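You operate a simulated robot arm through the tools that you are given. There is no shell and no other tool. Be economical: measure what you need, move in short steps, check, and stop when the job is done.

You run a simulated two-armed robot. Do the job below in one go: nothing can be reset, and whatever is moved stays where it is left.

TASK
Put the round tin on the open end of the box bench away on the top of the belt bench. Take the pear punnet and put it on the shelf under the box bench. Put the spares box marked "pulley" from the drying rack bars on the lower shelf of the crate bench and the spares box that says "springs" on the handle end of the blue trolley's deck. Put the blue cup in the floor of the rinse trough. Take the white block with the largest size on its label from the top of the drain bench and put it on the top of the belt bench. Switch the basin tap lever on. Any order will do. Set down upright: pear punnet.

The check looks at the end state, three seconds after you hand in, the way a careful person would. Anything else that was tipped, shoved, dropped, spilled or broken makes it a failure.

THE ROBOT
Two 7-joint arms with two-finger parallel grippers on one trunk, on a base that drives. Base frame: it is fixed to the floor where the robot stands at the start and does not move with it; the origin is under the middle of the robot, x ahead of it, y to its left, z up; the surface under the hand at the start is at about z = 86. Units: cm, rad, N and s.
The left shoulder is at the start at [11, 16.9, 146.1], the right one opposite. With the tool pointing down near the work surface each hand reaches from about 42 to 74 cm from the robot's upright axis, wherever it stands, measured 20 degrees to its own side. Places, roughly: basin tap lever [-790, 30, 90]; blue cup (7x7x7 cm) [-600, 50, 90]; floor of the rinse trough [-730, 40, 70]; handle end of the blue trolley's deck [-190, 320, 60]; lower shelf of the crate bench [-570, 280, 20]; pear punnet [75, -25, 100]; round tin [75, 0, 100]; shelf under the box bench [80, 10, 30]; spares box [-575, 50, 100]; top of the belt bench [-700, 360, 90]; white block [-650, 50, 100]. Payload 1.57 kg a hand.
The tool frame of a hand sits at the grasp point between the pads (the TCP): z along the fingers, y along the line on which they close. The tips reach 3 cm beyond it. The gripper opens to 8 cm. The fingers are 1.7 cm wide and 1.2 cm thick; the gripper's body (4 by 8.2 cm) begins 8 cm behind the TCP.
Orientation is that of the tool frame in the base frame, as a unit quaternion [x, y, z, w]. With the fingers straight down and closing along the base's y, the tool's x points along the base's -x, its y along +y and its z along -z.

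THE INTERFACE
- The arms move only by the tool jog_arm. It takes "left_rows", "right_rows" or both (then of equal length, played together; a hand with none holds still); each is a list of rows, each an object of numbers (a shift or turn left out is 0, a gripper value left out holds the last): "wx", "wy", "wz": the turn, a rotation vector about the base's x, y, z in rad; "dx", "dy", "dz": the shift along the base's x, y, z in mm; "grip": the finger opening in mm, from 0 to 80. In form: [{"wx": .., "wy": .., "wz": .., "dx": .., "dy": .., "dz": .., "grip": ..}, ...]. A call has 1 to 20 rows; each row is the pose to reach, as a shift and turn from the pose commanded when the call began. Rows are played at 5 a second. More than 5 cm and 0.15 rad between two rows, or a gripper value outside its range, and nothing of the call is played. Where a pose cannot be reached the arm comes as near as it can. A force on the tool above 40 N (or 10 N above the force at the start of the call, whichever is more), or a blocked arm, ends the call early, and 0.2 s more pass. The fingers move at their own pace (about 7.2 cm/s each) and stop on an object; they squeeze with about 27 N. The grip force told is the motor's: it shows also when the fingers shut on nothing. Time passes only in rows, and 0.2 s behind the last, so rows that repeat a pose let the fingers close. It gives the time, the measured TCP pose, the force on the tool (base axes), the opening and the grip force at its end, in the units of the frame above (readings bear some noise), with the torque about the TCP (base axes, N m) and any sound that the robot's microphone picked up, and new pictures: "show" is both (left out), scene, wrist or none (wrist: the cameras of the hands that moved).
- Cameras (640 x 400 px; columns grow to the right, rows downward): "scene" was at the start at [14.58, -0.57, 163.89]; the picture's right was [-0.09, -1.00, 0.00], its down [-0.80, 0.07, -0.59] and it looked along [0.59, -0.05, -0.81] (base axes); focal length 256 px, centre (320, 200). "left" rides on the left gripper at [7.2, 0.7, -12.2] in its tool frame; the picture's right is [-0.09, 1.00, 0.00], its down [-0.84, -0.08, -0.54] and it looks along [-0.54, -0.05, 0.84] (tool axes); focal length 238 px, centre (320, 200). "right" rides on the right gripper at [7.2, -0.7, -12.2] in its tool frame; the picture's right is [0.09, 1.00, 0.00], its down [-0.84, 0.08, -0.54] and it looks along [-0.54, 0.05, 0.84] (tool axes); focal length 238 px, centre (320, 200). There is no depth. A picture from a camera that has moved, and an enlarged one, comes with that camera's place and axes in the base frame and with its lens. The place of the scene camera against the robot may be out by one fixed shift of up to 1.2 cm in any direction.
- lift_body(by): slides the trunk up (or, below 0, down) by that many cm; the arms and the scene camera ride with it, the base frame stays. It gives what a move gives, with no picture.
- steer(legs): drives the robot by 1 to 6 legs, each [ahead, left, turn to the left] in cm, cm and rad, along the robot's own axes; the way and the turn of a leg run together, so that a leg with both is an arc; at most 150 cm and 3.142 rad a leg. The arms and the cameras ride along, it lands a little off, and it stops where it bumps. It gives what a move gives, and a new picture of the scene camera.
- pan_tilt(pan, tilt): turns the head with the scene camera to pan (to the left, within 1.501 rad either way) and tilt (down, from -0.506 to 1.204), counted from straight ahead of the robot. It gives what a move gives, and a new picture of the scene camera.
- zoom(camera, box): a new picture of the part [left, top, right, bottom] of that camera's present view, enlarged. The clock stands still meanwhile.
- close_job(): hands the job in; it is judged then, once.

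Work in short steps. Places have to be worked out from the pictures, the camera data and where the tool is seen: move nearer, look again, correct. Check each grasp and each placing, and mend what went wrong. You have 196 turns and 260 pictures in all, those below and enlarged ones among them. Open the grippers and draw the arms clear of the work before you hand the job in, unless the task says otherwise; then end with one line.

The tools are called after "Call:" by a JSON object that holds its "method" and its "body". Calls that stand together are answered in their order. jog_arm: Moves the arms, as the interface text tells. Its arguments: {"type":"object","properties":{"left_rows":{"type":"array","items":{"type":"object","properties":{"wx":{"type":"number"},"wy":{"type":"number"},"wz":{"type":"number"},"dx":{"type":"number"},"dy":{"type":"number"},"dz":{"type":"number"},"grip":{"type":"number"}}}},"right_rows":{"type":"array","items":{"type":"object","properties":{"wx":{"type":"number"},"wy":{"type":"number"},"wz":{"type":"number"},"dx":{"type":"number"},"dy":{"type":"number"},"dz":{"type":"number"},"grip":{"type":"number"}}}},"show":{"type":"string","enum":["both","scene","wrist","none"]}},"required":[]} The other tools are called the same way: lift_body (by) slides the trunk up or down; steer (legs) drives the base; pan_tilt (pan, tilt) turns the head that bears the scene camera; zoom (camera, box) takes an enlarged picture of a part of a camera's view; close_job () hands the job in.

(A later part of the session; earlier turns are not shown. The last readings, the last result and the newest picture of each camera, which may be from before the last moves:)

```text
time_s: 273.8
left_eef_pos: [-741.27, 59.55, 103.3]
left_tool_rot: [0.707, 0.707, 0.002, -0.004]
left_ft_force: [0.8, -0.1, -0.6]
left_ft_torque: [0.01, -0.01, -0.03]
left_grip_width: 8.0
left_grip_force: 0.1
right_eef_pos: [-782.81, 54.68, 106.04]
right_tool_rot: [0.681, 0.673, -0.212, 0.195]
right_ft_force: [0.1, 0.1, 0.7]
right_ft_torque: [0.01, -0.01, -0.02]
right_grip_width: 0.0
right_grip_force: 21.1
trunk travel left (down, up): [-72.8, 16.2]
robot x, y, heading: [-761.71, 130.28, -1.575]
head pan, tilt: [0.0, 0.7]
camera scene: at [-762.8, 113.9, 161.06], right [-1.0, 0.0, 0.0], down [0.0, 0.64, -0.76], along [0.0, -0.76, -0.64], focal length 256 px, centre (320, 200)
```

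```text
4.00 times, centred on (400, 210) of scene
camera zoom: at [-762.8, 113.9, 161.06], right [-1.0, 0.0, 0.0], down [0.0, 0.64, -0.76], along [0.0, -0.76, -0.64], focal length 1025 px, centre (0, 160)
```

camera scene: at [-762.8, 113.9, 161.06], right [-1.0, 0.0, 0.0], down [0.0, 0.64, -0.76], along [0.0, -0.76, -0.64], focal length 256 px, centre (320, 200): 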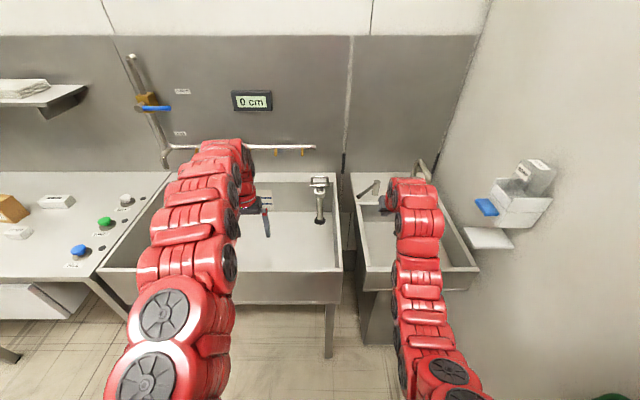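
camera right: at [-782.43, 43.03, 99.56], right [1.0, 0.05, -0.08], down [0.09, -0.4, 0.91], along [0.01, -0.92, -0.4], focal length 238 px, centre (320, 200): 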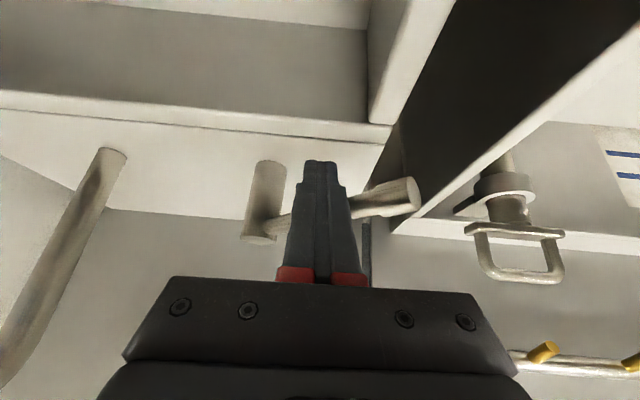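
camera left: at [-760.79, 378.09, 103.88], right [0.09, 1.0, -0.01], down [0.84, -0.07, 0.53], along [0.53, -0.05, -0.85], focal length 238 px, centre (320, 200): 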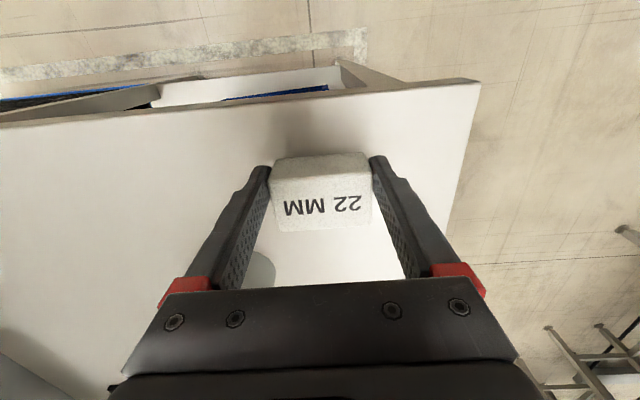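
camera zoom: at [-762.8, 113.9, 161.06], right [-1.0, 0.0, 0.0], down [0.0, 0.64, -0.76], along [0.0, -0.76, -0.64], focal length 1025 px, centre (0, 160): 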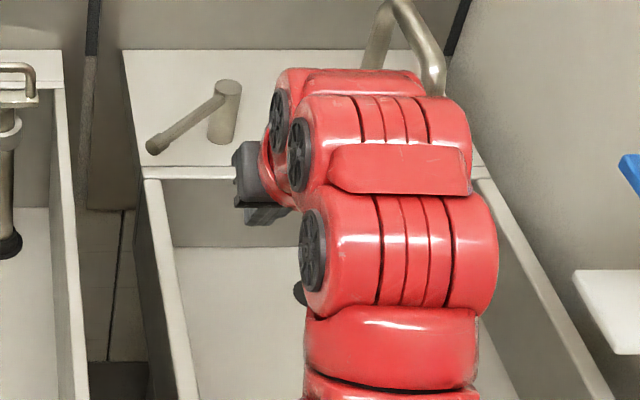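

The arms' reaction direction suggests my fingertip may have hit the deck lip rather than the lever's end stop, since the lever only stands at about 50–55°. I'll redo the push slightly higher, near the knob.

Call:
{"method": "steer", "body": {"legs": [[21, 0, 0]]}}

Call:
{"method": "jog_arm", "body": {"right_rows": [{"dx": 5, "dy": 15, "dz": -40}, {"dx": 10, "dy": 15, "dz": -80}, {"dx": 10, "dy": 15, "dz": -108}, {"dx": 25, "dy": 0, "dz": -108}, {"dx": 38, "dy": -15, "dz": -108}], "show": "wrist"}}

```text
time_s: 275.4
left_eef_pos: [-741.14, 38.63, 103.33]
left_tool_rot: [0.707, 0.707, 0.002, -0.004]
left_ft_force: [0.2, 0.0, -0.6]
left_ft_torque: [0.01, 0.02, -0.01]
left_grip_width: 8.01
left_grip_force: 0.1
right_eef_pos: [-782.75, 33.71, 106.2]
right_tool_rot: [0.68, 0.674, -0.212, 0.196]
right_ft_force: [-0.6, -0.6, 0.1]
right_ft_torque: [-0.01, -0.05, 0.01]
right_grip_width: 0.0
right_grip_force: 21.2
trunk travel left (down, up): [-72.8, 16.2]
robot x, y, heading: [-761.78, 109.56, -1.572]
head pan, tilt: [0.0, 0.7]
camera scene: at [-762.79, 92.97, 161.08], right [-1.0, 0.0, 0.0], down [0.0, 0.64, -0.76], along [0.0, -0.76, -0.64], focal length 256 px, centre (320, 200)
```

scene: 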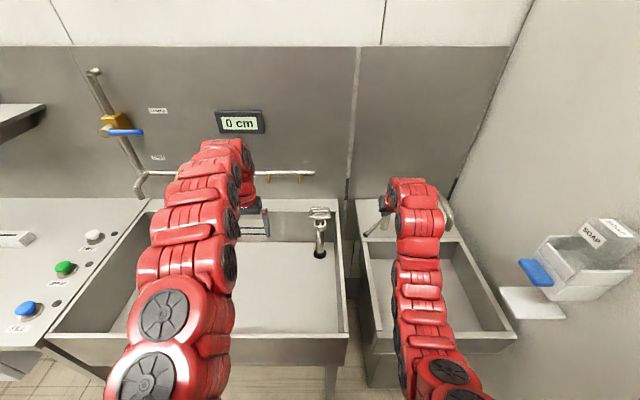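

```text
time_s: 276.6
left_eef_pos: [-741.38, 38.54, 103.33]
left_tool_rot: [0.708, 0.706, 0.002, -0.005]
left_ft_force: [0.0, -1.1, -0.3]
left_ft_torque: [0.05, 0.0, 0.01]
left_grip_width: 7.99
left_grip_force: 0.1
right_eef_pos: [-780.59, 32.81, 94.67]
right_tool_rot: [0.687, 0.671, -0.212, 0.184]
right_ft_force: [-6.9, 9.6, 5.2]
right_ft_torque: [0.09, 0.07, -0.01]
right_grip_width: 0.0
right_grip_force: 21.6
trunk travel left (down, up): [-72.8, 16.2]
robot x, y, heading: [-762.12, 109.26, -1.575]
head pan, tilt: [0.0, 0.7]
stopped in row 5 (right hand): the force on the tool passed its limit at 74 N (the readings are from after the stop); the commanded pose is now the measured one
camera right: at [-780.62, 45.65, 101.1], right [1.0, 0.04, -0.08], down [0.09, -0.42, 0.9], along [0.0, -0.91, -0.42], focal length 238 px, centre (320, 200)
```

right: 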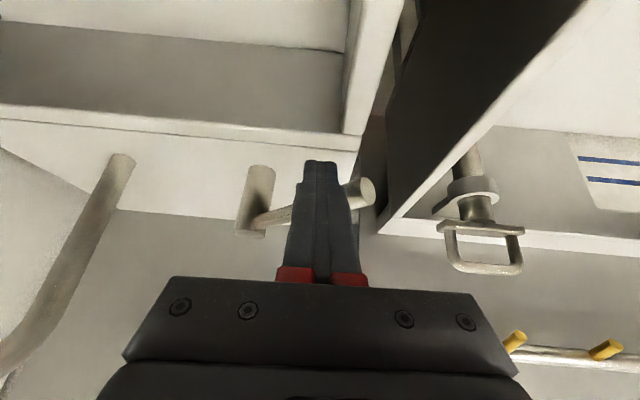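

This time the reaction was squarely off the bar, near the knob, with the tip clear of the deck. The lever is firmly at its end stop, so it is on. I'll withdraw and move to the spares boxes.

Call:
{"method": "jog_arm", "body": {"right_rows": [{"dx": -8, "dy": 20, "dz": 5}, {"dx": -8, "dy": 35, "dz": 45}, {"dx": -8, "dy": 40, "dz": 90}, {"dx": -8, "dy": 50, "dz": 130, "grip": 80}], "show": "none"}}

Call:
{"method": "steer", "body": {"legs": [[-30, 0, 0], [0, 100, 0]]}}

Call:
{"method": "pan_tilt", "body": {"pan": -0.6, "tilt": 0.5}}

```text
time_s: 277.6
left_eef_pos: [-741.52, 38.57, 103.36]
left_tool_rot: [0.707, 0.707, 0.001, -0.005]
left_ft_force: [-0.1, 0.0, 0.0]
left_ft_torque: [0.02, -0.04, -0.01]
left_grip_width: 7.99
left_grip_force: 0.2
right_eef_pos: [-781.01, 38.14, 107.72]
right_tool_rot: [0.686, 0.672, -0.211, 0.185]
right_ft_force: [0.8, 0.8, -0.9]
right_ft_torque: [-0.02, 0.01, -0.02]
right_grip_width: 5.26
right_grip_force: 0.1
trunk travel left (down, up): [-72.8, 16.2]
robot x, y, heading: [-762.09, 109.26, -1.578]
head pan, tilt: [0.0, 0.7]
```

```text
time_s: 284.5
left_eef_pos: [-641.02, 68.54, 103.3]
left_tool_rot: [0.708, 0.707, 0.002, -0.004]
left_ft_force: [0.3, -0.1, 1.1]
left_ft_torque: [-0.01, 0.02, 0.01]
left_grip_width: 8.0
left_grip_force: 0.1
right_eef_pos: [-680.81, 68.06, 107.62]
right_tool_rot: [0.686, 0.671, -0.212, 0.185]
right_ft_force: [0.2, -0.1, 0.1]
right_ft_torque: [-0.01, 0.01, -0.03]
right_grip_width: 8.0
right_grip_force: 0.1
trunk travel left (down, up): [-72.8, 16.2]
robot x, y, heading: [-661.89, 139.31, -1.571]
head pan, tilt: [0.0, 0.7]
camera scene: at [-662.44, 123.03, 161.07], right [-1.0, 0.0, 0.0], down [0.0, 0.64, -0.76], along [0.0, -0.76, -0.64], focal length 256 px, centre (320, 200)
```

scene: 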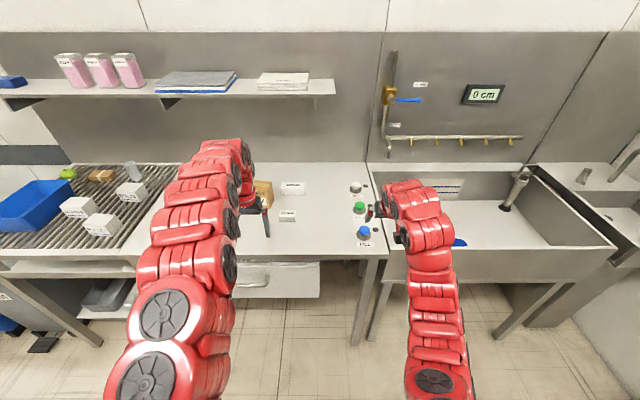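

```text
time_s: 285.5
left_eef_pos: [-641.18, 68.65, 103.37]
left_tool_rot: [0.708, 0.706, 0.002, -0.003]
left_ft_force: [-0.5, 0.4, -0.1]
left_ft_torque: [-0.04, -0.03, -0.01]
left_grip_width: 8.03
left_grip_force: 0.1
right_eef_pos: [-680.81, 68.02, 107.57]
right_tool_rot: [0.686, 0.671, -0.212, 0.185]
right_ft_force: [-0.1, -0.1, -0.1]
right_ft_torque: [0.02, -0.01, 0.01]
right_grip_width: 8.01
right_grip_force: 0.0
trunk travel left (down, up): [-72.8, 16.2]
robot x, y, heading: [-661.48, 139.61, -1.574]
head pan, tilt: [-0.6, 0.499]
camera scene: at [-667.58, 124.02, 162.84], right [-0.82, 0.57, 0.0], down [0.27, 0.39, -0.88], along [-0.5, -0.72, -0.48], focal length 256 px, centre (320, 200)
```

scene: 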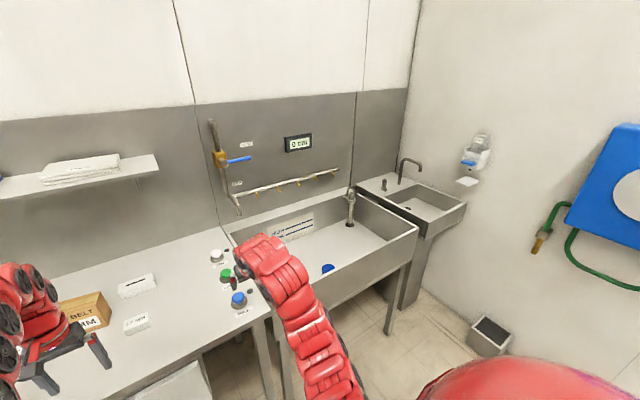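

Call:
{"method": "zoom", "body": {"camera": "scene", "box": [330, 140, 490, 240]}}

```text
4.00 times, centred on (410, 190) of scene
camera zoom: at [-667.58, 124.02, 162.84], right [-0.82, 0.57, 0.0], down [0.27, 0.39, -0.88], along [-0.5, -0.72, -0.48], focal length 1025 px, centre (-40, 240)
```

zoom: 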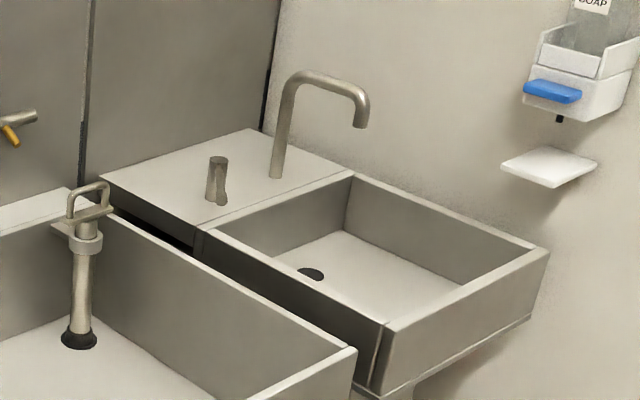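

The lever rests at the stop (about 50°). Now I'll move left so the left hand is near the SPRINGS box on the drying rack.

Call:
{"method": "steer", "body": {"legs": [[0, 77, 0]]}}

Call:
{"method": "zoom", "body": {"camera": "left", "box": [0, 0, 640, 400]}}

Call:
{"method": "pan_tilt", "body": {"pan": 0.2, "tilt": 0.8}}

```text
time_s: 289.6
left_eef_pos: [-564.25, 67.91, 103.26]
left_tool_rot: [0.711, 0.704, 0.001, -0.003]
left_ft_force: [-1.0, -0.4, 0.0]
left_ft_torque: [0.02, 0.04, -0.03]
left_grip_width: 8.0
left_grip_force: 0.0
right_eef_pos: [-603.89, 67.71, 107.53]
right_tool_rot: [0.689, 0.669, -0.212, 0.183]
right_ft_force: [-0.9, -0.5, -0.2]
right_ft_torque: [0.0, 0.01, 0.01]
right_grip_width: 7.98
right_grip_force: 0.0
trunk travel left (down, up): [-72.8, 16.2]
robot x, y, heading: [-584.4, 138.75, -1.578]
head pan, tilt: [-0.6, 0.499]
camera scene: at [-590.34, 123.5, 162.84], right [-0.82, 0.57, 0.0], down [0.27, 0.39, -0.88], along [-0.5, -0.72, -0.48], focal length 256 px, centre (320, 200)
```

scene: 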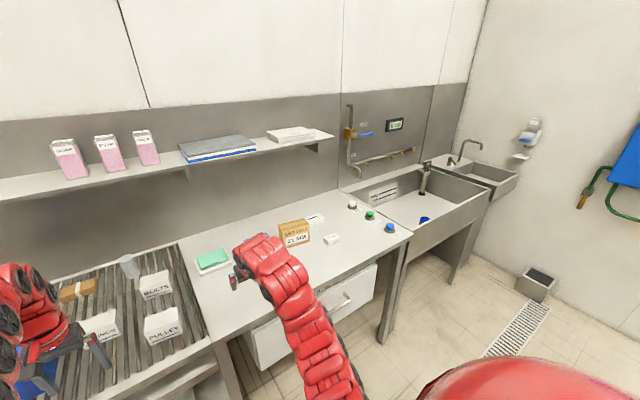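

```text
1.00 times, centred on (320, 200) of left (not enlarged: the box is as wide or as high as the picture)
camera zoom: at [-563.42, 74.99, 115.54], right [0.99, -0.1, 0.0], down [-0.08, -0.84, 0.53], along [-0.06, -0.53, -0.85], focal length 238 px, centre (320, 200)
```

zoom: 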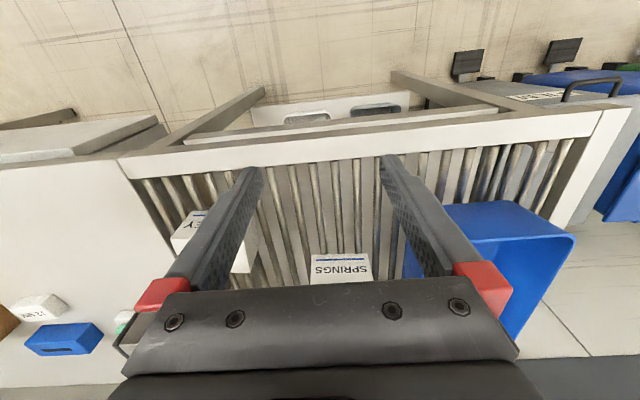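

```text
time_s: 290.8
left_eef_pos: [-564.32, 67.76, 103.36]
left_tool_rot: [0.711, 0.703, 0.002, -0.004]
left_ft_force: [0.4, -0.3, -0.3]
left_ft_torque: [0.0, -0.01, 0.01]
left_grip_width: 8.02
left_grip_force: 0.1
right_eef_pos: [-603.93, 67.59, 107.58]
right_tool_rot: [0.69, 0.667, -0.213, 0.183]
right_ft_force: [-0.3, 0.0, -0.2]
right_ft_torque: [0.0, -0.02, 0.01]
right_grip_width: 7.99
right_grip_force: 0.1
trunk travel left (down, up): [-72.8, 16.2]
robot x, y, heading: [-584.27, 138.72, -1.584]
head pan, tilt: [0.201, 0.799]
camera scene: at [-583.58, 123.02, 160.25], right [-0.98, -0.19, 0.0], down [-0.13, 0.7, -0.7], along [0.13, -0.68, -0.72], focal length 256 px, centre (320, 200)
```

scene: 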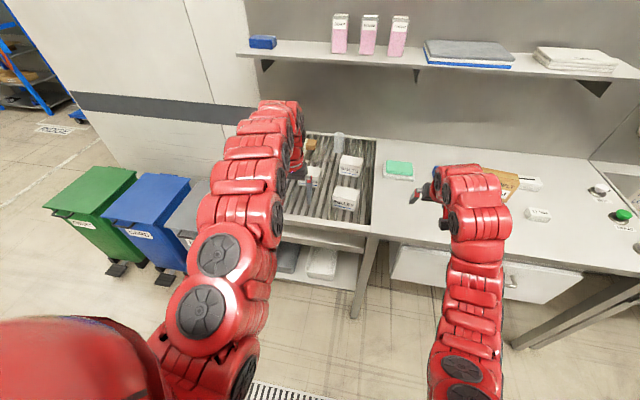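

The SPRINGS box looks about 9 cm wide, so I'll probably grip it front-to-back. I'll move in above it for a closer look.

Call:
{"method": "steer", "body": {"legs": [[14, 0, 0]]}}

Call:
{"method": "zoom", "body": {"camera": "left", "box": [0, 0, 640, 400]}}

Call:
{"method": "zoom", "body": {"camera": "scene", "box": [260, 130, 420, 240]}}

```text
time_s: 292.1
left_eef_pos: [-564.13, 53.97, 103.31]
left_tool_rot: [0.71, 0.704, 0.002, -0.004]
left_ft_force: [0.7, 0.4, -0.2]
left_ft_torque: [-0.04, 0.02, 0.01]
left_grip_width: 8.03
left_grip_force: 0.0
right_eef_pos: [-604.02, 53.75, 107.7]
right_tool_rot: [0.689, 0.668, -0.213, 0.184]
right_ft_force: [0.6, 0.1, -0.8]
right_ft_torque: [-0.02, -0.03, 0.01]
right_grip_width: 8.01
right_grip_force: 0.2
trunk travel left (down, up): [-72.8, 16.2]
robot x, y, heading: [-584.4, 124.68, -1.581]
head pan, tilt: [0.201, 0.799]
camera scene: at [-583.7, 109.19, 160.26], right [-0.98, -0.19, 0.0], down [-0.14, 0.7, -0.7], along [0.13, -0.69, -0.72], focal length 256 px, centre (320, 200)
```

scene: 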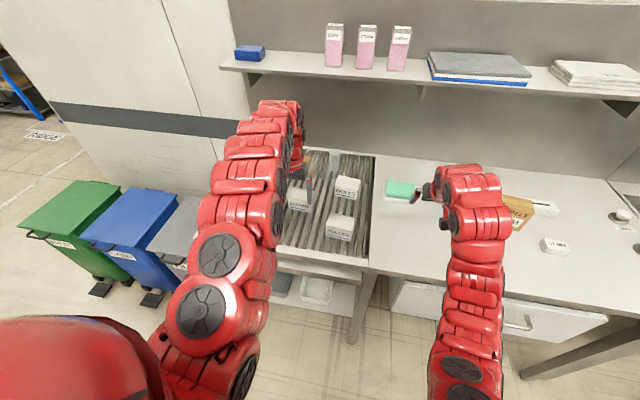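

```text
1.00 times, centred on (320, 200) of left (not enlarged: the box is as wide or as high as the picture)
camera zoom: at [-563.47, 61.13, 115.6], right [0.99, -0.1, 0.0], down [-0.08, -0.84, 0.54], along [-0.06, -0.53, -0.84], focal length 238 px, centre (320, 200)
```

zoom: 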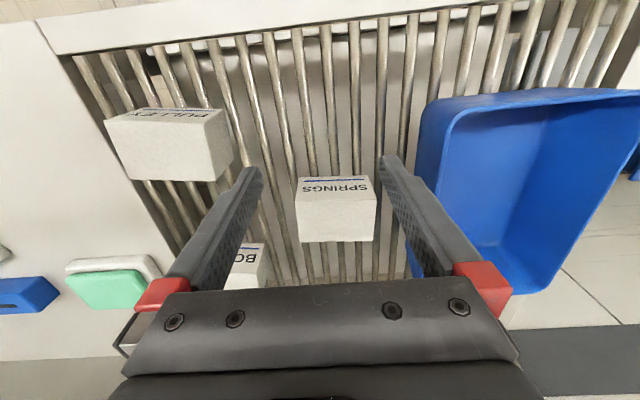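

```text
3.64 times, centred on (340, 185) of scene
camera zoom: at [-583.7, 109.19, 160.26], right [-0.98, -0.19, 0.0], down [-0.14, 0.7, -0.7], along [0.13, -0.69, -0.72], focal length 932 px, centre (247, 254)
```

zoom: 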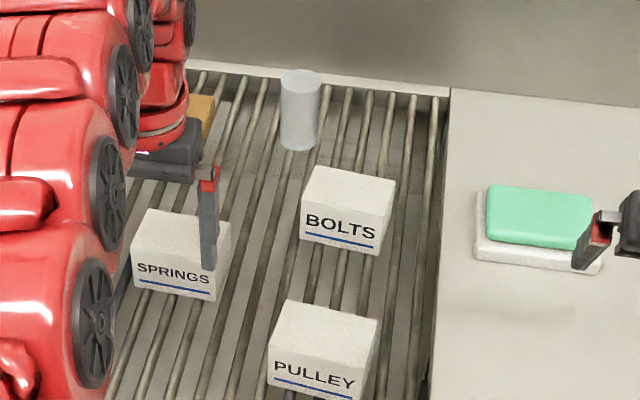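

Call:
{"method": "zoom", "body": {"camera": "left", "box": [260, 150, 420, 260]}}

```text
3.64 times, centred on (340, 205) of left
camera zoom: at [-563.47, 61.13, 115.6], right [0.99, -0.1, 0.0], down [-0.08, -0.84, 0.54], along [-0.06, -0.53, -0.84], focal length 867 px, centre (247, 182)
```

zoom: 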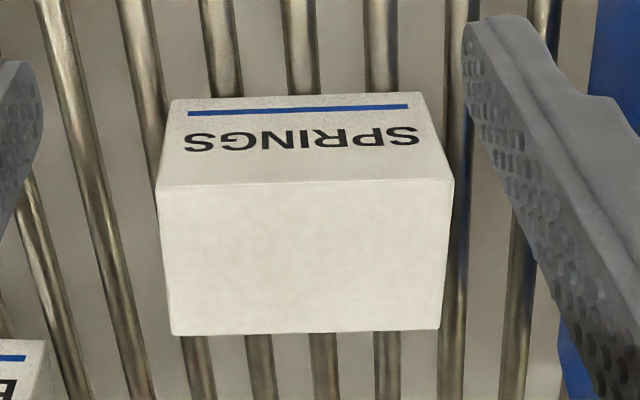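

The box works out to about 9 cm wide, 6 deep and 6 high, centred near (-563.3, 44.3), with its top at about z 93.5. I'll turn the left wrist 90° to grip it front-to-back, and drive 9 cm nearer.

Call:
{"method": "jog_arm", "body": {"left_rows": [{"dz": 15, "wz": 0.14}, {"dz": 15, "wz": 0.28}, {"dz": 15, "wz": 0.42}, {"dz": 15, "wz": 0.56}, {"dz": 15, "wz": 0.7}, {"dz": 15, "wz": 0.84}, {"dz": 15, "wz": 0.98}, {"dz": 15, "wz": 1.12}, {"dz": 15, "wz": 1.26}, {"dz": 15, "wz": 1.4}, {"dz": 15, "wz": 1.54}, {"dz": 15, "wz": 1.58}], "show": "none"}}

Call:
{"method": "steer", "body": {"legs": [[9, 0, 0]]}}

Call:
{"method": "zoom", "body": {"camera": "left", "box": [0, 0, 640, 400]}}

```text
time_s: 294.7
left_eef_pos: [-564.27, 53.89, 104.9]
left_tool_rot: [-0.001, 1.0, -0.001, -0.005]
left_ft_force: [-0.4, 0.0, 0.3]
left_ft_torque: [0.0, 0.01, 0.02]
left_grip_width: 8.02
left_grip_force: 0.1
right_eef_pos: [-603.92, 53.61, 107.63]
right_tool_rot: [0.689, 0.668, -0.212, 0.183]
right_ft_force: [-0.5, 0.7, 0.3]
right_ft_torque: [-0.03, -0.03, 0.01]
right_grip_width: 7.98
right_grip_force: 0.1
trunk travel left (down, up): [-72.8, 16.2]
robot x, y, heading: [-584.26, 124.76, -1.579]
head pan, tilt: [0.201, 0.799]
```

```text
time_s: 295.8
left_eef_pos: [-564.51, 44.84, 104.77]
left_tool_rot: [0.0, 1.0, -0.002, -0.004]
left_ft_force: [0.5, 0.1, -0.5]
left_ft_torque: [0.01, -0.03, -0.03]
left_grip_width: 8.0
left_grip_force: 0.0
right_eef_pos: [-604.1, 44.59, 107.58]
right_tool_rot: [0.689, 0.669, -0.212, 0.183]
right_ft_force: [0.5, -0.1, -0.1]
right_ft_torque: [0.01, 0.02, -0.02]
right_grip_width: 7.99
right_grip_force: 0.0
trunk travel left (down, up): [-72.8, 16.2]
robot x, y, heading: [-584.81, 115.61, -1.578]
head pan, tilt: [0.201, 0.799]
camera scene: at [-583.8, 100.09, 160.25], right [-0.98, -0.19, 0.0], down [-0.14, 0.7, -0.7], along [0.13, -0.68, -0.72], focal length 256 px, centre (320, 200)
```

scene: 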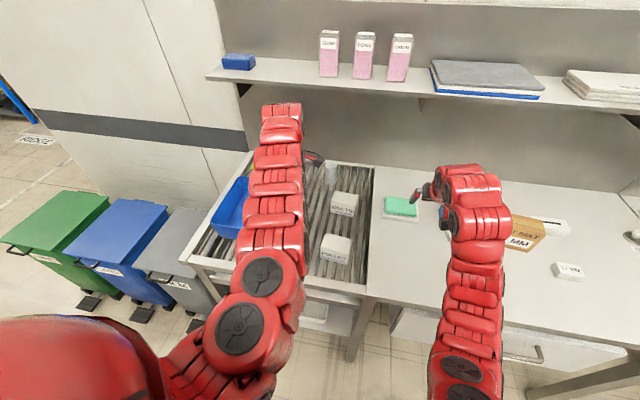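

```text
1.00 times, centred on (320, 200) of left (not enlarged: the box is as wide or as high as the picture)
camera zoom: at [-571.44, 45.7, 117.04], right [0.09, 1.0, 0.0], down [0.84, -0.07, 0.53], along [0.53, -0.05, -0.85], focal length 238 px, centre (320, 200)
```

zoom: 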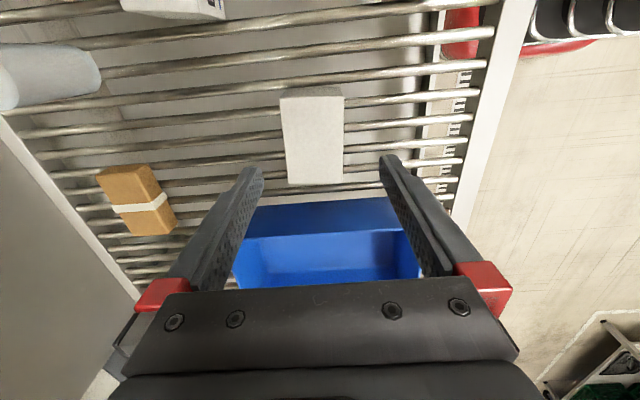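

The turned grip suits the box (6.1 cm across). I'll descend on (-563.7, 44.3) and close.

Call:
{"method": "jog_arm", "body": {"left_rows": [{"dx": 4, "dy": -5, "dz": -40}, {"dx": 8, "dy": -5, "dz": -80}, {"dx": 8, "dy": -5, "dz": -115}, {"dx": 8, "dy": -5, "dz": -132}, {"dx": 8, "dy": -5, "dz": -132}], "show": "wrist"}}

Call:
{"method": "jog_arm", "body": {"left_rows": [{"grip": 55}, {"grip": 50}, {"grip": 50}, {"grip": 50}], "show": "none"}}

```text
time_s: 297.0
left_eef_pos: [-563.7, 44.3, 91.59]
left_tool_rot: [-0.001, 1.0, -0.001, -0.005]
left_ft_force: [-0.7, 0.2, -0.5]
left_ft_torque: [-0.03, -0.04, -0.04]
left_grip_width: 8.01
left_grip_force: 0.1
right_eef_pos: [-604.16, 44.54, 107.53]
right_tool_rot: [0.688, 0.669, -0.211, 0.184]
right_ft_force: [-0.6, 0.6, -1.0]
right_ft_torque: [-0.02, -0.02, 0.0]
right_grip_width: 7.99
right_grip_force: 0.1
trunk travel left (down, up): [-72.8, 16.2]
robot x, y, heading: [-584.28, 116.01, -1.583]
head pan, tilt: [0.201, 0.799]
camera left: at [-570.71, 45.15, 103.82], right [0.09, 1.0, 0.0], down [0.84, -0.07, 0.53], along [0.53, -0.05, -0.85], focal length 238 px, centre (320, 200)
```

left: 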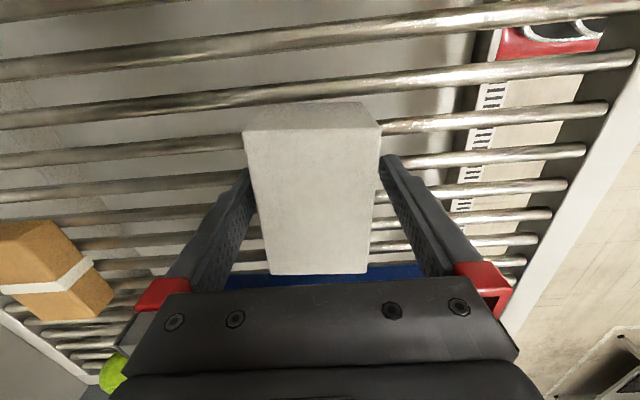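

```text
time_s: 298.0
left_eef_pos: [-563.59, 44.27, 91.49]
left_tool_rot: [0.0, 1.0, -0.002, -0.004]
left_ft_force: [-0.1, -0.3, -0.3]
left_ft_torque: [0.06, 0.01, -0.03]
left_grip_width: 6.03
left_grip_force: 27.4
right_eef_pos: [-603.99, 44.62, 107.53]
right_tool_rot: [0.689, 0.669, -0.212, 0.184]
right_ft_force: [0.5, -0.3, -0.3]
right_ft_torque: [-0.01, -0.01, 0.01]
right_grip_width: 8.0
right_grip_force: 0.1
trunk travel left (down, up): [-72.8, 16.2]
robot x, y, heading: [-584.66, 115.92, -1.584]
head pan, tilt: [0.201, 0.799]
```

SPRINGS is gripped (6.0 cm). I'll lift it with the trunk, back off, and set the right wrist upright and turned 90° for the PULLEY box.

Call:
{"method": "lift_body", "body": {"by": 14}}

Call:
{"method": "steer", "body": {"legs": [[-22, 0, 0]]}}

Call:
{"method": "jog_arm", "body": {"right_rows": [{"wx": 0.12, "dz": -5}, {"wx": 0.24, "dz": -10}, {"wx": 0.36, "wy": -0.02, "wz": 0.01, "dz": -15}, {"wx": 0.48, "wy": -0.03, "wz": 0.02, "dz": -20}, {"wx": 0.566, "wy": -0.04, "wz": 0.03, "dz": -25}], "show": "none"}}

Call:
{"method": "jog_arm", "body": {"right_rows": [{"wz": -0.14}, {"wz": -0.28}, {"wz": -0.42}, {"wz": -0.56}, {"wz": -0.7}, {"wz": -0.84}, {"wz": -0.98}, {"wz": -1.12}, {"wz": -1.26}, {"wz": -1.4}, {"wz": -1.54}, {"wz": -1.57}], "show": "both"}}

```text
time_s: 299.7
left_eef_pos: [-563.6, 44.26, 105.54]
left_tool_rot: [0.0, 1.0, -0.002, -0.005]
left_ft_force: [-1.0, -1.0, -2.1]
left_ft_torque: [-0.01, 0.01, 0.0]
left_grip_width: 6.03
left_grip_force: 27.0
right_eef_pos: [-604.13, 44.49, 121.51]
right_tool_rot: [0.689, 0.669, -0.212, 0.183]
right_ft_force: [-0.1, 0.6, -0.2]
right_ft_torque: [0.0, 0.01, -0.02]
right_grip_width: 7.99
right_grip_force: 0.0
trunk travel left (down, up): [-86.8, 2.2]
robot x, y, heading: [-584.29, 115.93, -1.578]
head pan, tilt: [0.201, 0.799]
```

```text
time_s: 301.4
left_eef_pos: [-563.43, 66.3, 105.46]
left_tool_rot: [-0.001, 1.0, -0.001, -0.005]
left_ft_force: [0.7, 0.0, -2.5]
left_ft_torque: [0.01, -0.03, 0.01]
left_grip_width: 6.02
left_grip_force: 26.4
right_eef_pos: [-603.71, 66.41, 121.49]
right_tool_rot: [0.689, 0.668, -0.212, 0.183]
right_ft_force: [-1.2, 0.3, 0.5]
right_ft_torque: [-0.01, -0.01, 0.01]
right_grip_width: 7.99
right_grip_force: 0.0
trunk travel left (down, up): [-86.8, 2.2]
robot x, y, heading: [-584.44, 138.1, -1.581]
head pan, tilt: [0.201, 0.799]
camera scene: at [-583.56, 121.83, 174.22], right [-0.98, -0.19, 0.0], down [-0.14, 0.7, -0.7], along [0.13, -0.68, -0.72], focal length 256 px, centre (320, 200)
```

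scene: 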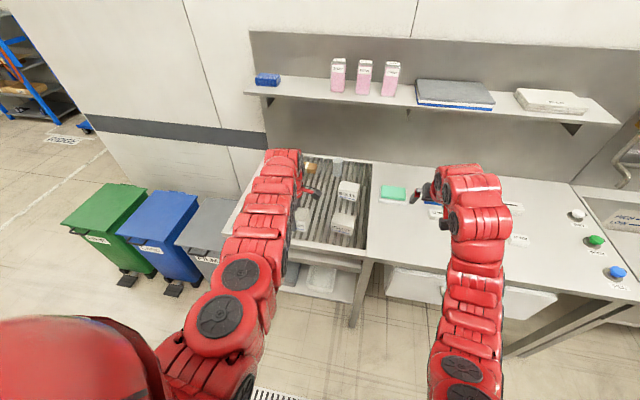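

```text
time_s: 302.6
left_eef_pos: [-563.36, 66.32, 105.52]
left_tool_rot: [-0.001, 1.0, -0.001, -0.004]
left_ft_force: [0.2, 0.3, -2.3]
left_ft_torque: [-0.01, -0.01, 0.0]
left_grip_width: 6.05
left_grip_force: 27.0
right_eef_pos: [-603.79, 66.6, 119.1]
right_tool_rot: [0.706, 0.709, -0.001, -0.001]
right_ft_force: [-1.1, -0.7, -0.6]
right_ft_torque: [-0.01, 0.04, 0.02]
right_grip_width: 8.01
right_grip_force: 0.1
trunk travel left (down, up): [-86.8, 2.2]
robot x, y, heading: [-584.72, 137.83, -1.576]
head pan, tilt: [0.201, 0.799]
```

```text
time_s: 305.2
left_eef_pos: [-563.34, 66.09, 105.66]
left_tool_rot: [0.0, 1.0, -0.001, -0.003]
left_ft_force: [0.3, 0.5, -1.9]
left_ft_torque: [-0.01, 0.02, -0.01]
left_grip_width: 6.01
left_grip_force: 26.4
right_eef_pos: [-603.83, 66.59, 118.9]
right_tool_rot: [1.0, 0.0, -0.002, 0.0]
right_ft_force: [-0.3, -0.1, -0.5]
right_ft_torque: [-0.01, 0.02, -0.02]
right_grip_width: 8.01
right_grip_force: 0.0
trunk travel left (down, up): [-86.8, 2.2]
robot x, y, heading: [-584.62, 137.83, -1.579]
head pan, tilt: [0.201, 0.799]
camera scene: at [-583.56, 122.0, 174.24], right [-0.98, -0.19, 0.0], down [-0.14, 0.7, -0.7], along [0.13, -0.68, -0.72], focal length 256 px, centre (320, 200)
camera right: at [-596.58, 67.29, 131.3], right [0.09, -1.0, 0.0], down [-0.84, -0.08, 0.54], along [-0.54, -0.05, -0.84], focal length 238 px, centre (320, 200)
```

scene: 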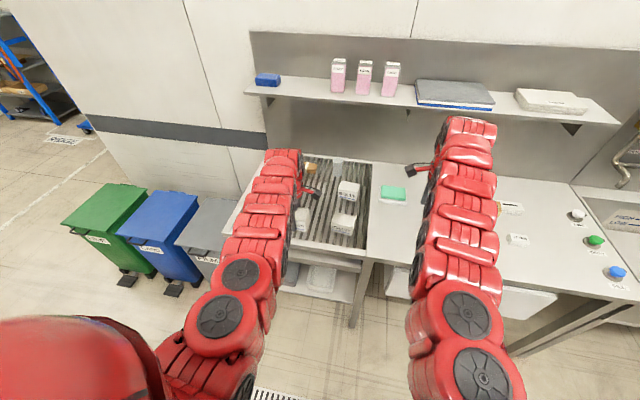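
right: 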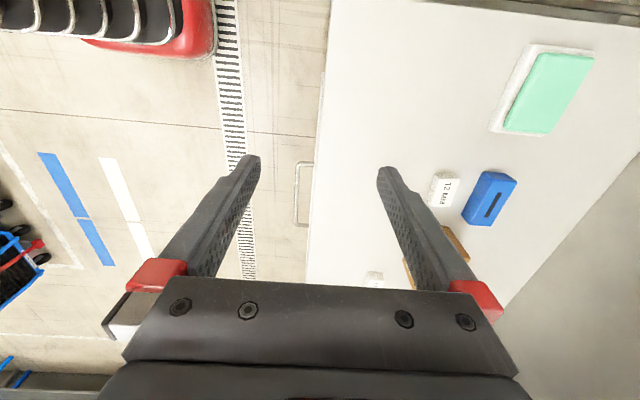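

The right wrist is set. I'll raise the left hand (SPRINGS) to clear the blue tub, then shift so the right hand is above the PULLEY box at about (-579.5, 54.5).

Call:
{"method": "jog_arm", "body": {"left_rows": [{"dz": 40}, {"dz": 80}, {"dz": 110}], "show": "none"}}

Call:
{"method": "steer", "body": {"legs": [[0, 24, 0], [12, 0, 0]]}}

Call:
{"method": "zoom", "body": {"camera": "right", "box": [0, 0, 640, 400]}}

```text
time_s: 306.0
left_eef_pos: [-563.47, 66.27, 116.65]
left_tool_rot: [0.0, 1.0, -0.003, -0.005]
left_ft_force: [0.1, -0.2, -0.8]
left_ft_torque: [-0.02, -0.02, -0.01]
left_grip_width: 5.98
left_grip_force: 27.1
right_eef_pos: [-603.81, 66.52, 119.1]
right_tool_rot: [1.0, 0.001, -0.001, -0.002]
right_ft_force: [0.4, 0.2, -0.2]
right_ft_torque: [-0.02, -0.03, -0.03]
right_grip_width: 8.02
right_grip_force: 0.1
trunk travel left (down, up): [-86.8, 2.2]
robot x, y, heading: [-583.99, 137.54, -1.583]
head pan, tilt: [0.201, 0.799]
```

```text
time_s: 308.6
left_eef_pos: [-539.27, 54.32, 116.7]
left_tool_rot: [-0.002, 1.0, -0.003, -0.005]
left_ft_force: [-0.5, 0.3, -1.7]
left_ft_torque: [-0.04, 0.02, -0.01]
left_grip_width: 6.01
left_grip_force: 27.2
right_eef_pos: [-579.55, 54.59, 119.25]
right_tool_rot: [1.0, 0.003, -0.001, 0.0]
right_ft_force: [-0.2, 0.2, 0.4]
right_ft_torque: [0.01, 0.03, -0.01]
right_grip_width: 8.03
right_grip_force: 0.1
trunk travel left (down, up): [-86.8, 2.2]
robot x, y, heading: [-560.37, 125.78, -1.579]
head pan, tilt: [0.201, 0.799]
camera scene: at [-559.51, 110.11, 174.27], right [-0.98, -0.19, 0.0], down [-0.14, 0.7, -0.7], along [0.13, -0.68, -0.72], focal length 256 px, centre (320, 200)
```

scene: 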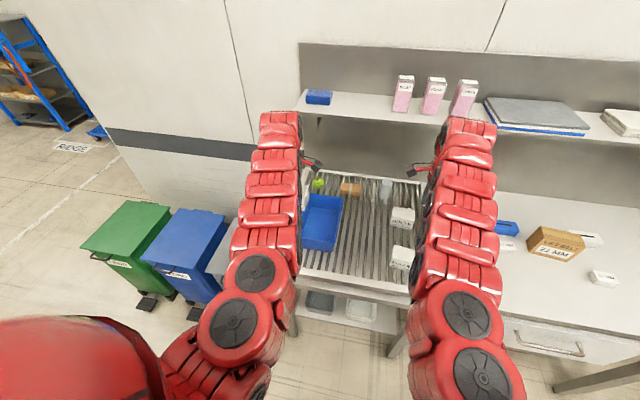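

```text
1.00 times, centred on (320, 200) of right (not enlarged: the box is as wide or as high as the picture)
camera zoom: at [-572.4, 55.31, 131.4], right [0.1, -1.0, 0.0], down [-0.84, -0.08, 0.54], along [-0.54, -0.05, -0.84], focal length 238 px, centre (320, 200)
```

zoom: 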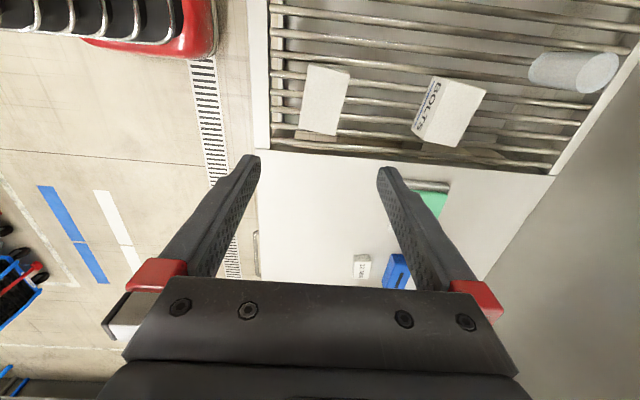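

PULLEY is centred at (-579.0, 54.3), yawed by about 0.12 rad, and about 5.8 cm across. I'll raise the left hand a bit, lower the trunk, and come down on it with the right.

Call:
{"method": "jog_arm", "body": {"left_rows": [{"dz": 40}, {"dz": 70}], "right_rows": [{"dx": 3, "dy": -2, "wz": -0.06, "dz": -20}, {"dx": 5, "dy": -3, "wz": -0.12, "dz": -40}], "show": "none"}}

Call:
{"method": "lift_body", "body": {"by": -14}}

Call:
{"method": "zoom", "body": {"camera": "right", "box": [160, 0, 480, 200]}}

```text
time_s: 309.2
left_eef_pos: [-539.25, 54.33, 123.6]
left_tool_rot: [-0.002, 1.0, -0.002, -0.005]
left_ft_force: [0.2, 0.9, -1.4]
left_ft_torque: [0.01, 0.01, -0.02]
left_grip_width: 6.0
left_grip_force: 26.7
right_eef_pos: [-579.13, 54.21, 115.0]
right_tool_rot: [0.998, -0.057, -0.001, -0.002]
right_ft_force: [-0.1, 0.7, -0.1]
right_ft_torque: [0.02, -0.01, 0.01]
right_grip_width: 8.0
right_grip_force: 0.1
trunk travel left (down, up): [-86.8, 2.2]
robot x, y, heading: [-560.51, 125.6, -1.581]
head pan, tilt: [0.201, 0.799]
```

```text
time_s: 310.9
left_eef_pos: [-539.18, 54.18, 109.52]
left_tool_rot: [-0.001, 1.0, -0.001, -0.004]
left_ft_force: [0.3, 0.5, -1.2]
left_ft_torque: [-0.01, 0.01, -0.01]
left_grip_width: 6.01
left_grip_force: 26.8
right_eef_pos: [-579.2, 54.06, 101.1]
right_tool_rot: [0.998, -0.058, 0.0, -0.001]
right_ft_force: [-0.2, -0.4, 0.3]
right_ft_torque: [0.0, -0.06, -0.04]
right_grip_width: 7.99
right_grip_force: 0.1
trunk travel left (down, up): [-72.8, 16.2]
robot x, y, heading: [-560.45, 126.17, -1.576]
head pan, tilt: [0.201, 0.799]
```

```text
2.00 times, centred on (320, 100) of right
camera zoom: at [-571.94, 54.01, 113.33], right [-0.02, -1.0, 0.0], down [-0.84, 0.02, 0.54], along [-0.54, 0.01, -0.84], focal length 477 px, centre (320, 400)
```

zoom: 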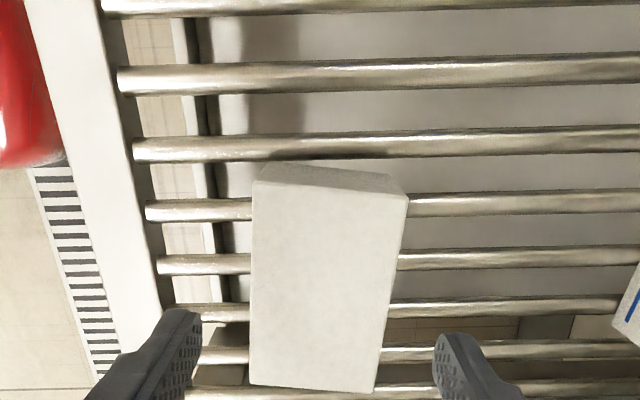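

Call:
{"method": "jog_arm", "body": {"right_rows": [{"dx": 3, "wz": -0.06, "dz": -35}, {"dx": 3, "wz": -0.06, "dz": -70}, {"dx": 3, "wz": -0.06, "dz": -94}, {"dx": 3, "wz": -0.06, "dz": -94}], "show": "wrist"}}

Call:
{"method": "jog_arm", "body": {"right_rows": [{"grip": 55}, {"grip": 50}, {"grip": 50}, {"grip": 50}], "show": "none"}}

```text
time_s: 311.9
left_eef_pos: [-539.26, 54.24, 109.55]
left_tool_rot: [-0.001, 1.0, -0.002, -0.005]
left_ft_force: [0.0, -0.6, -1.0]
left_ft_torque: [0.01, 0.04, -0.01]
left_grip_width: 6.0
left_grip_force: 27.3
right_eef_pos: [-578.84, 54.07, 91.7]
right_tool_rot: [0.996, -0.087, -0.001, -0.001]
right_ft_force: [0.2, -0.3, 0.4]
right_ft_torque: [-0.03, 0.01, 0.01]
right_grip_width: 8.0
right_grip_force: 0.2
trunk travel left (down, up): [-72.8, 16.2]
robot x, y, heading: [-560.58, 125.87, -1.575]
head pan, tilt: [0.201, 0.799]
camera right: at [-571.58, 53.59, 103.79], right [-0.08, -1.0, 0.0], down [-0.84, 0.07, 0.54], along [-0.54, 0.05, -0.84], focal length 238 px, centre (320, 200)
```

right: 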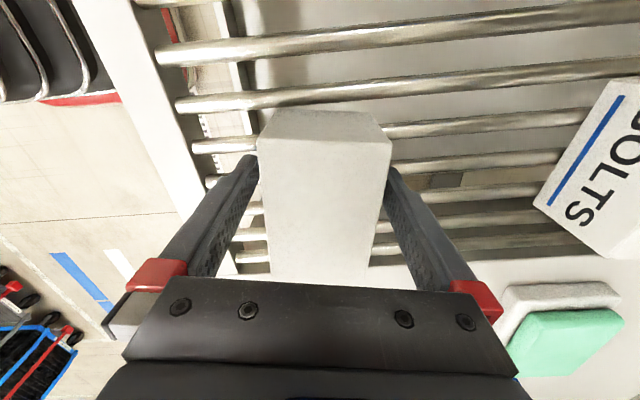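

```text
time_s: 312.9
left_eef_pos: [-539.29, 54.09, 109.45]
left_tool_rot: [-0.002, 1.0, -0.002, -0.004]
left_ft_force: [-0.5, -0.3, -0.9]
left_ft_torque: [0.01, -0.05, 0.01]
left_grip_width: 5.97
left_grip_force: 26.8
right_eef_pos: [-578.83, 54.13, 91.46]
right_tool_rot: [0.996, -0.087, 0.0, -0.001]
right_ft_force: [-0.4, 0.4, -1.1]
right_ft_torque: [-0.08, -0.07, -0.02]
right_grip_width: 6.05
right_grip_force: 27.0
trunk travel left (down, up): [-72.8, 16.2]
robot x, y, heading: [-560.77, 125.81, -1.574]
head pan, tilt: [0.201, 0.799]
```

PULLEY is gripped. I'll lift, back off, and turn to face the crate bench.

Call:
{"method": "lift_body", "body": {"by": 14}}

Call:
{"method": "steer", "body": {"legs": [[-35, 0, 0], [0, 0, 3.14]]}}

Call:
{"method": "pan_tilt", "body": {"pan": 0.0, "tilt": 0.75}}

```text
time_s: 314.5
left_eef_pos: [-539.12, 54.15, 123.45]
left_tool_rot: [-0.002, 1.0, -0.001, -0.004]
left_ft_force: [-0.5, -0.2, -1.8]
left_ft_torque: [0.0, -0.01, 0.0]
left_grip_width: 5.99
left_grip_force: 26.8
right_eef_pos: [-578.95, 54.06, 105.4]
right_tool_rot: [0.996, -0.087, -0.001, -0.001]
right_ft_force: [0.4, 0.3, -4.1]
right_ft_torque: [0.0, -0.01, -0.01]
right_grip_width: 6.04
right_grip_force: 27.1
trunk travel left (down, up): [-86.8, 2.2]
robot x, y, heading: [-560.26, 125.64, -1.58]
head pan, tilt: [0.201, 0.799]
```

```text
time_s: 324.1
left_eef_pos: [-580.63, 232.87, 123.48]
left_tool_rot: [1.0, 0.0, 0.005, -0.002]
left_ft_force: [0.1, -0.7, -1.8]
left_ft_torque: [0.01, 0.0, 0.03]
left_grip_width: 5.95
left_grip_force: 26.7
right_eef_pos: [-541.12, 232.86, 105.56]
right_tool_rot: [0.09, 0.996, -0.001, 0.001]
right_ft_force: [-0.5, -0.7, -3.7]
right_ft_torque: [0.0, 0.04, -0.01]
right_grip_width: 6.04
right_grip_force: 27.3
trunk travel left (down, up): [-86.8, 2.2]
robot x, y, heading: [-560.12, 161.36, 1.557]
head pan, tilt: [0.201, 0.799]
camera scene: at [-562.24, 177.37, 174.23], right [0.98, 0.19, 0.0], down [0.13, -0.7, -0.7], along [-0.13, 0.68, -0.72], focal length 256 px, centre (320, 200)
```

scene: 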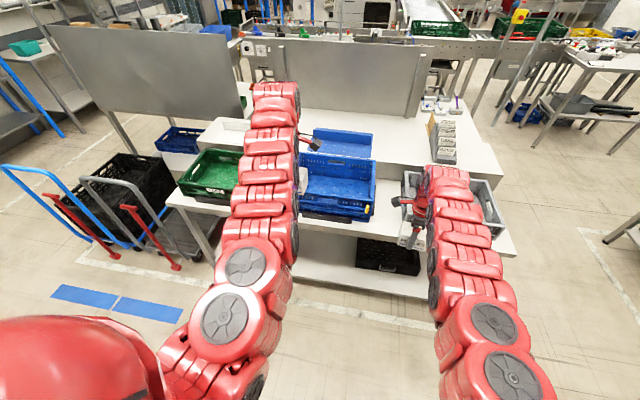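

```text
time_s: 324.9
left_eef_pos: [-580.71, 232.93, 123.48]
left_tool_rot: [1.0, -0.001, 0.005, -0.002]
left_ft_force: [0.4, 0.1, -2.4]
left_ft_torque: [-0.04, 0.03, -0.03]
left_grip_width: 5.98
left_grip_force: 26.2
right_eef_pos: [-541.16, 232.74, 105.51]
right_tool_rot: [0.09, 0.996, -0.001, 0.0]
right_ft_force: [0.5, 0.9, -3.7]
right_ft_torque: [-0.01, 0.02, 0.0]
right_grip_width: 6.03
right_grip_force: 26.8
trunk travel left (down, up): [-86.8, 2.2]
robot x, y, heading: [-560.38, 160.84, 1.558]
head pan, tilt: [0.0, 0.75]
camera scene: at [-560.66, 177.73, 174.63], right [1.0, -0.01, 0.0], down [-0.01, -0.68, -0.73], along [0.01, 0.73, -0.68], focal length 256 px, centre (320, 200)
```

scene: 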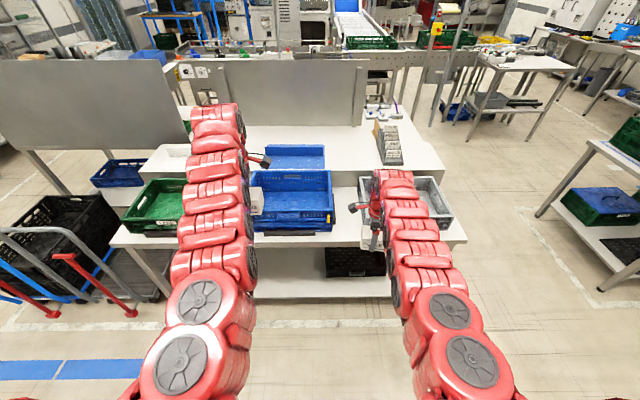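

The lower shelf looks free for x from about -645 to -560, with its front edge at y of about 254 and the shelf above at z of about 73. I'll line the right hand up with x = -580 and tuck the left hand nearer the body.

Call:
{"method": "steer", "body": {"legs": [[-10, 0, 0.012], [0, 39, 0]]}}

Call:
{"method": "jog_arm", "body": {"left_rows": [{"dy": -40}, {"dy": -80}, {"dy": -120, "dx": -10}, {"dy": -160, "dx": -30}, {"dy": -190, "dx": -50}], "right_rows": [{"dz": 20}, {"dz": 40}, {"dz": 60}, {"dz": 60}, {"dz": 60}], "show": "scene"}}

```text
time_s: 328.1
left_eef_pos: [-620.35, 222.85, 123.46]
left_tool_rot: [1.0, 0.005, 0.004, -0.002]
left_ft_force: [0.7, -0.2, -1.4]
left_ft_torque: [0.01, 0.05, -0.04]
left_grip_width: 5.99
left_grip_force: 26.7
right_eef_pos: [-580.83, 223.24, 105.5]
right_tool_rot: [0.085, 0.996, -0.001, 0.001]
right_ft_force: [-0.7, -0.6, -3.5]
right_ft_torque: [-0.02, 0.05, -0.01]
right_grip_width: 6.02
right_grip_force: 26.8
trunk travel left (down, up): [-86.8, 2.2]
robot x, y, heading: [-598.92, 151.49, 1.574]
head pan, tilt: [0.0, 0.75]
camera scene: at [-599.69, 167.8, 174.64], right [1.0, 0.0, 0.0], down [0.0, -0.68, -0.73], along [0.0, 0.73, -0.68], focal length 256 px, centre (320, 200)
```

scene: 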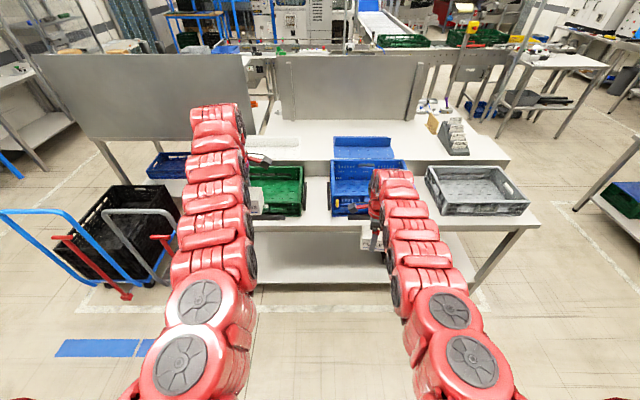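

```text
time_s: 329.3
left_eef_pos: [-620.49, 215.68, 123.55]
left_tool_rot: [1.0, 0.004, 0.005, -0.002]
left_ft_force: [0.2, -0.2, -1.9]
left_ft_torque: [-0.01, 0.01, 0.02]
left_grip_width: 5.96
left_grip_force: 26.5
left hand out of reach, approached as far as the arm can: row 2, 3, 4, 5
right_eef_pos: [-580.84, 222.94, 111.54]
right_tool_rot: [0.085, 0.996, 0.0, 0.001]
right_ft_force: [0.1, -0.7, -4.2]
right_ft_torque: [0.02, 0.02, -0.02]
right_grip_width: 6.02
right_grip_force: 27.0
trunk travel left (down, up): [-86.8, 2.2]
robot x, y, heading: [-599.15, 151.58, 1.567]
head pan, tilt: [0.0, 0.75]
camera scene: at [-599.81, 167.72, 174.64], right [1.0, 0.0, 0.0], down [0.0, -0.68, -0.73], along [0.0, 0.73, -0.68], focal length 256 px, centre (320, 200)
```

scene: 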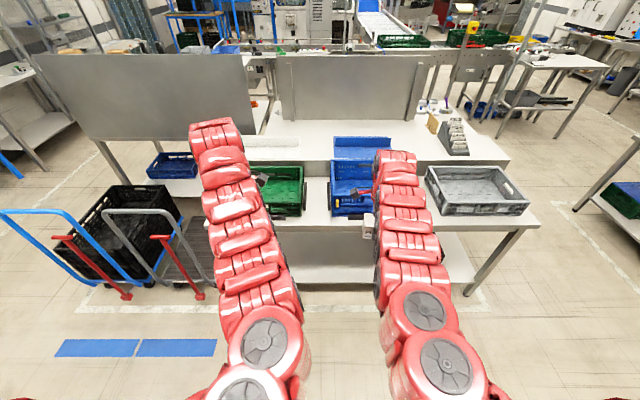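

The left hand can't come closer in that line. I'll swing it out to the left side instead, as before.

Call:
{"method": "jog_arm", "body": {"left_rows": [{"dx": -40, "dy": -15}, {"dx": -80, "dy": -30}, {"dx": -120, "dy": -50}, {"dx": -160, "dy": -70}, {"dx": -200, "dy": -90}, {"dx": -240, "dy": -110}, {"dx": -260, "dy": -130}], "show": "scene"}}

```text
time_s: 330.9
left_eef_pos: [-644.85, 206.3, 124.05]
left_tool_rot: [1.0, 0.004, 0.005, -0.001]
left_ft_force: [0.1, -1.1, -1.3]
left_ft_torque: [0.02, -0.01, -0.01]
left_grip_width: 5.99
left_grip_force: 26.8
left hand out of reach, approached as far as the arm can: row 2, 3, 4, 5, 6, 7
right_eef_pos: [-581.0, 222.93, 111.52]
right_tool_rot: [0.084, 0.996, -0.001, 0.001]
right_ft_force: [-0.8, 0.2, -3.5]
right_ft_torque: [0.0, 0.02, -0.01]
right_grip_width: 6.0
right_grip_force: 27.2
trunk travel left (down, up): [-86.8, 2.2]
robot x, y, heading: [-598.78, 151.14, 1.569]
head pan, tilt: [0.0, 0.75]
camera scene: at [-600.04, 167.66, 174.65], right [1.0, 0.0, 0.0], down [0.0, -0.68, -0.73], along [0.0, 0.73, -0.68], focal length 256 px, centre (320, 200)
```

scene: 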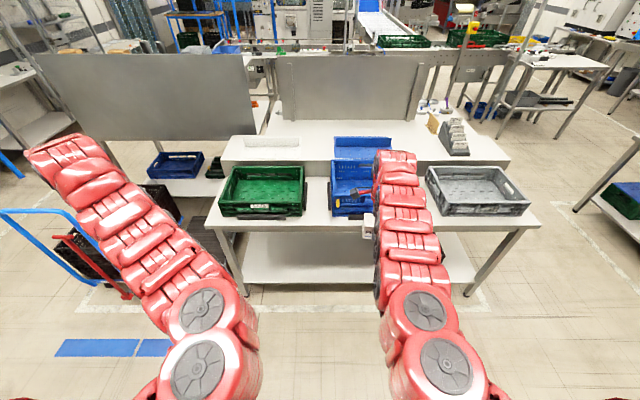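

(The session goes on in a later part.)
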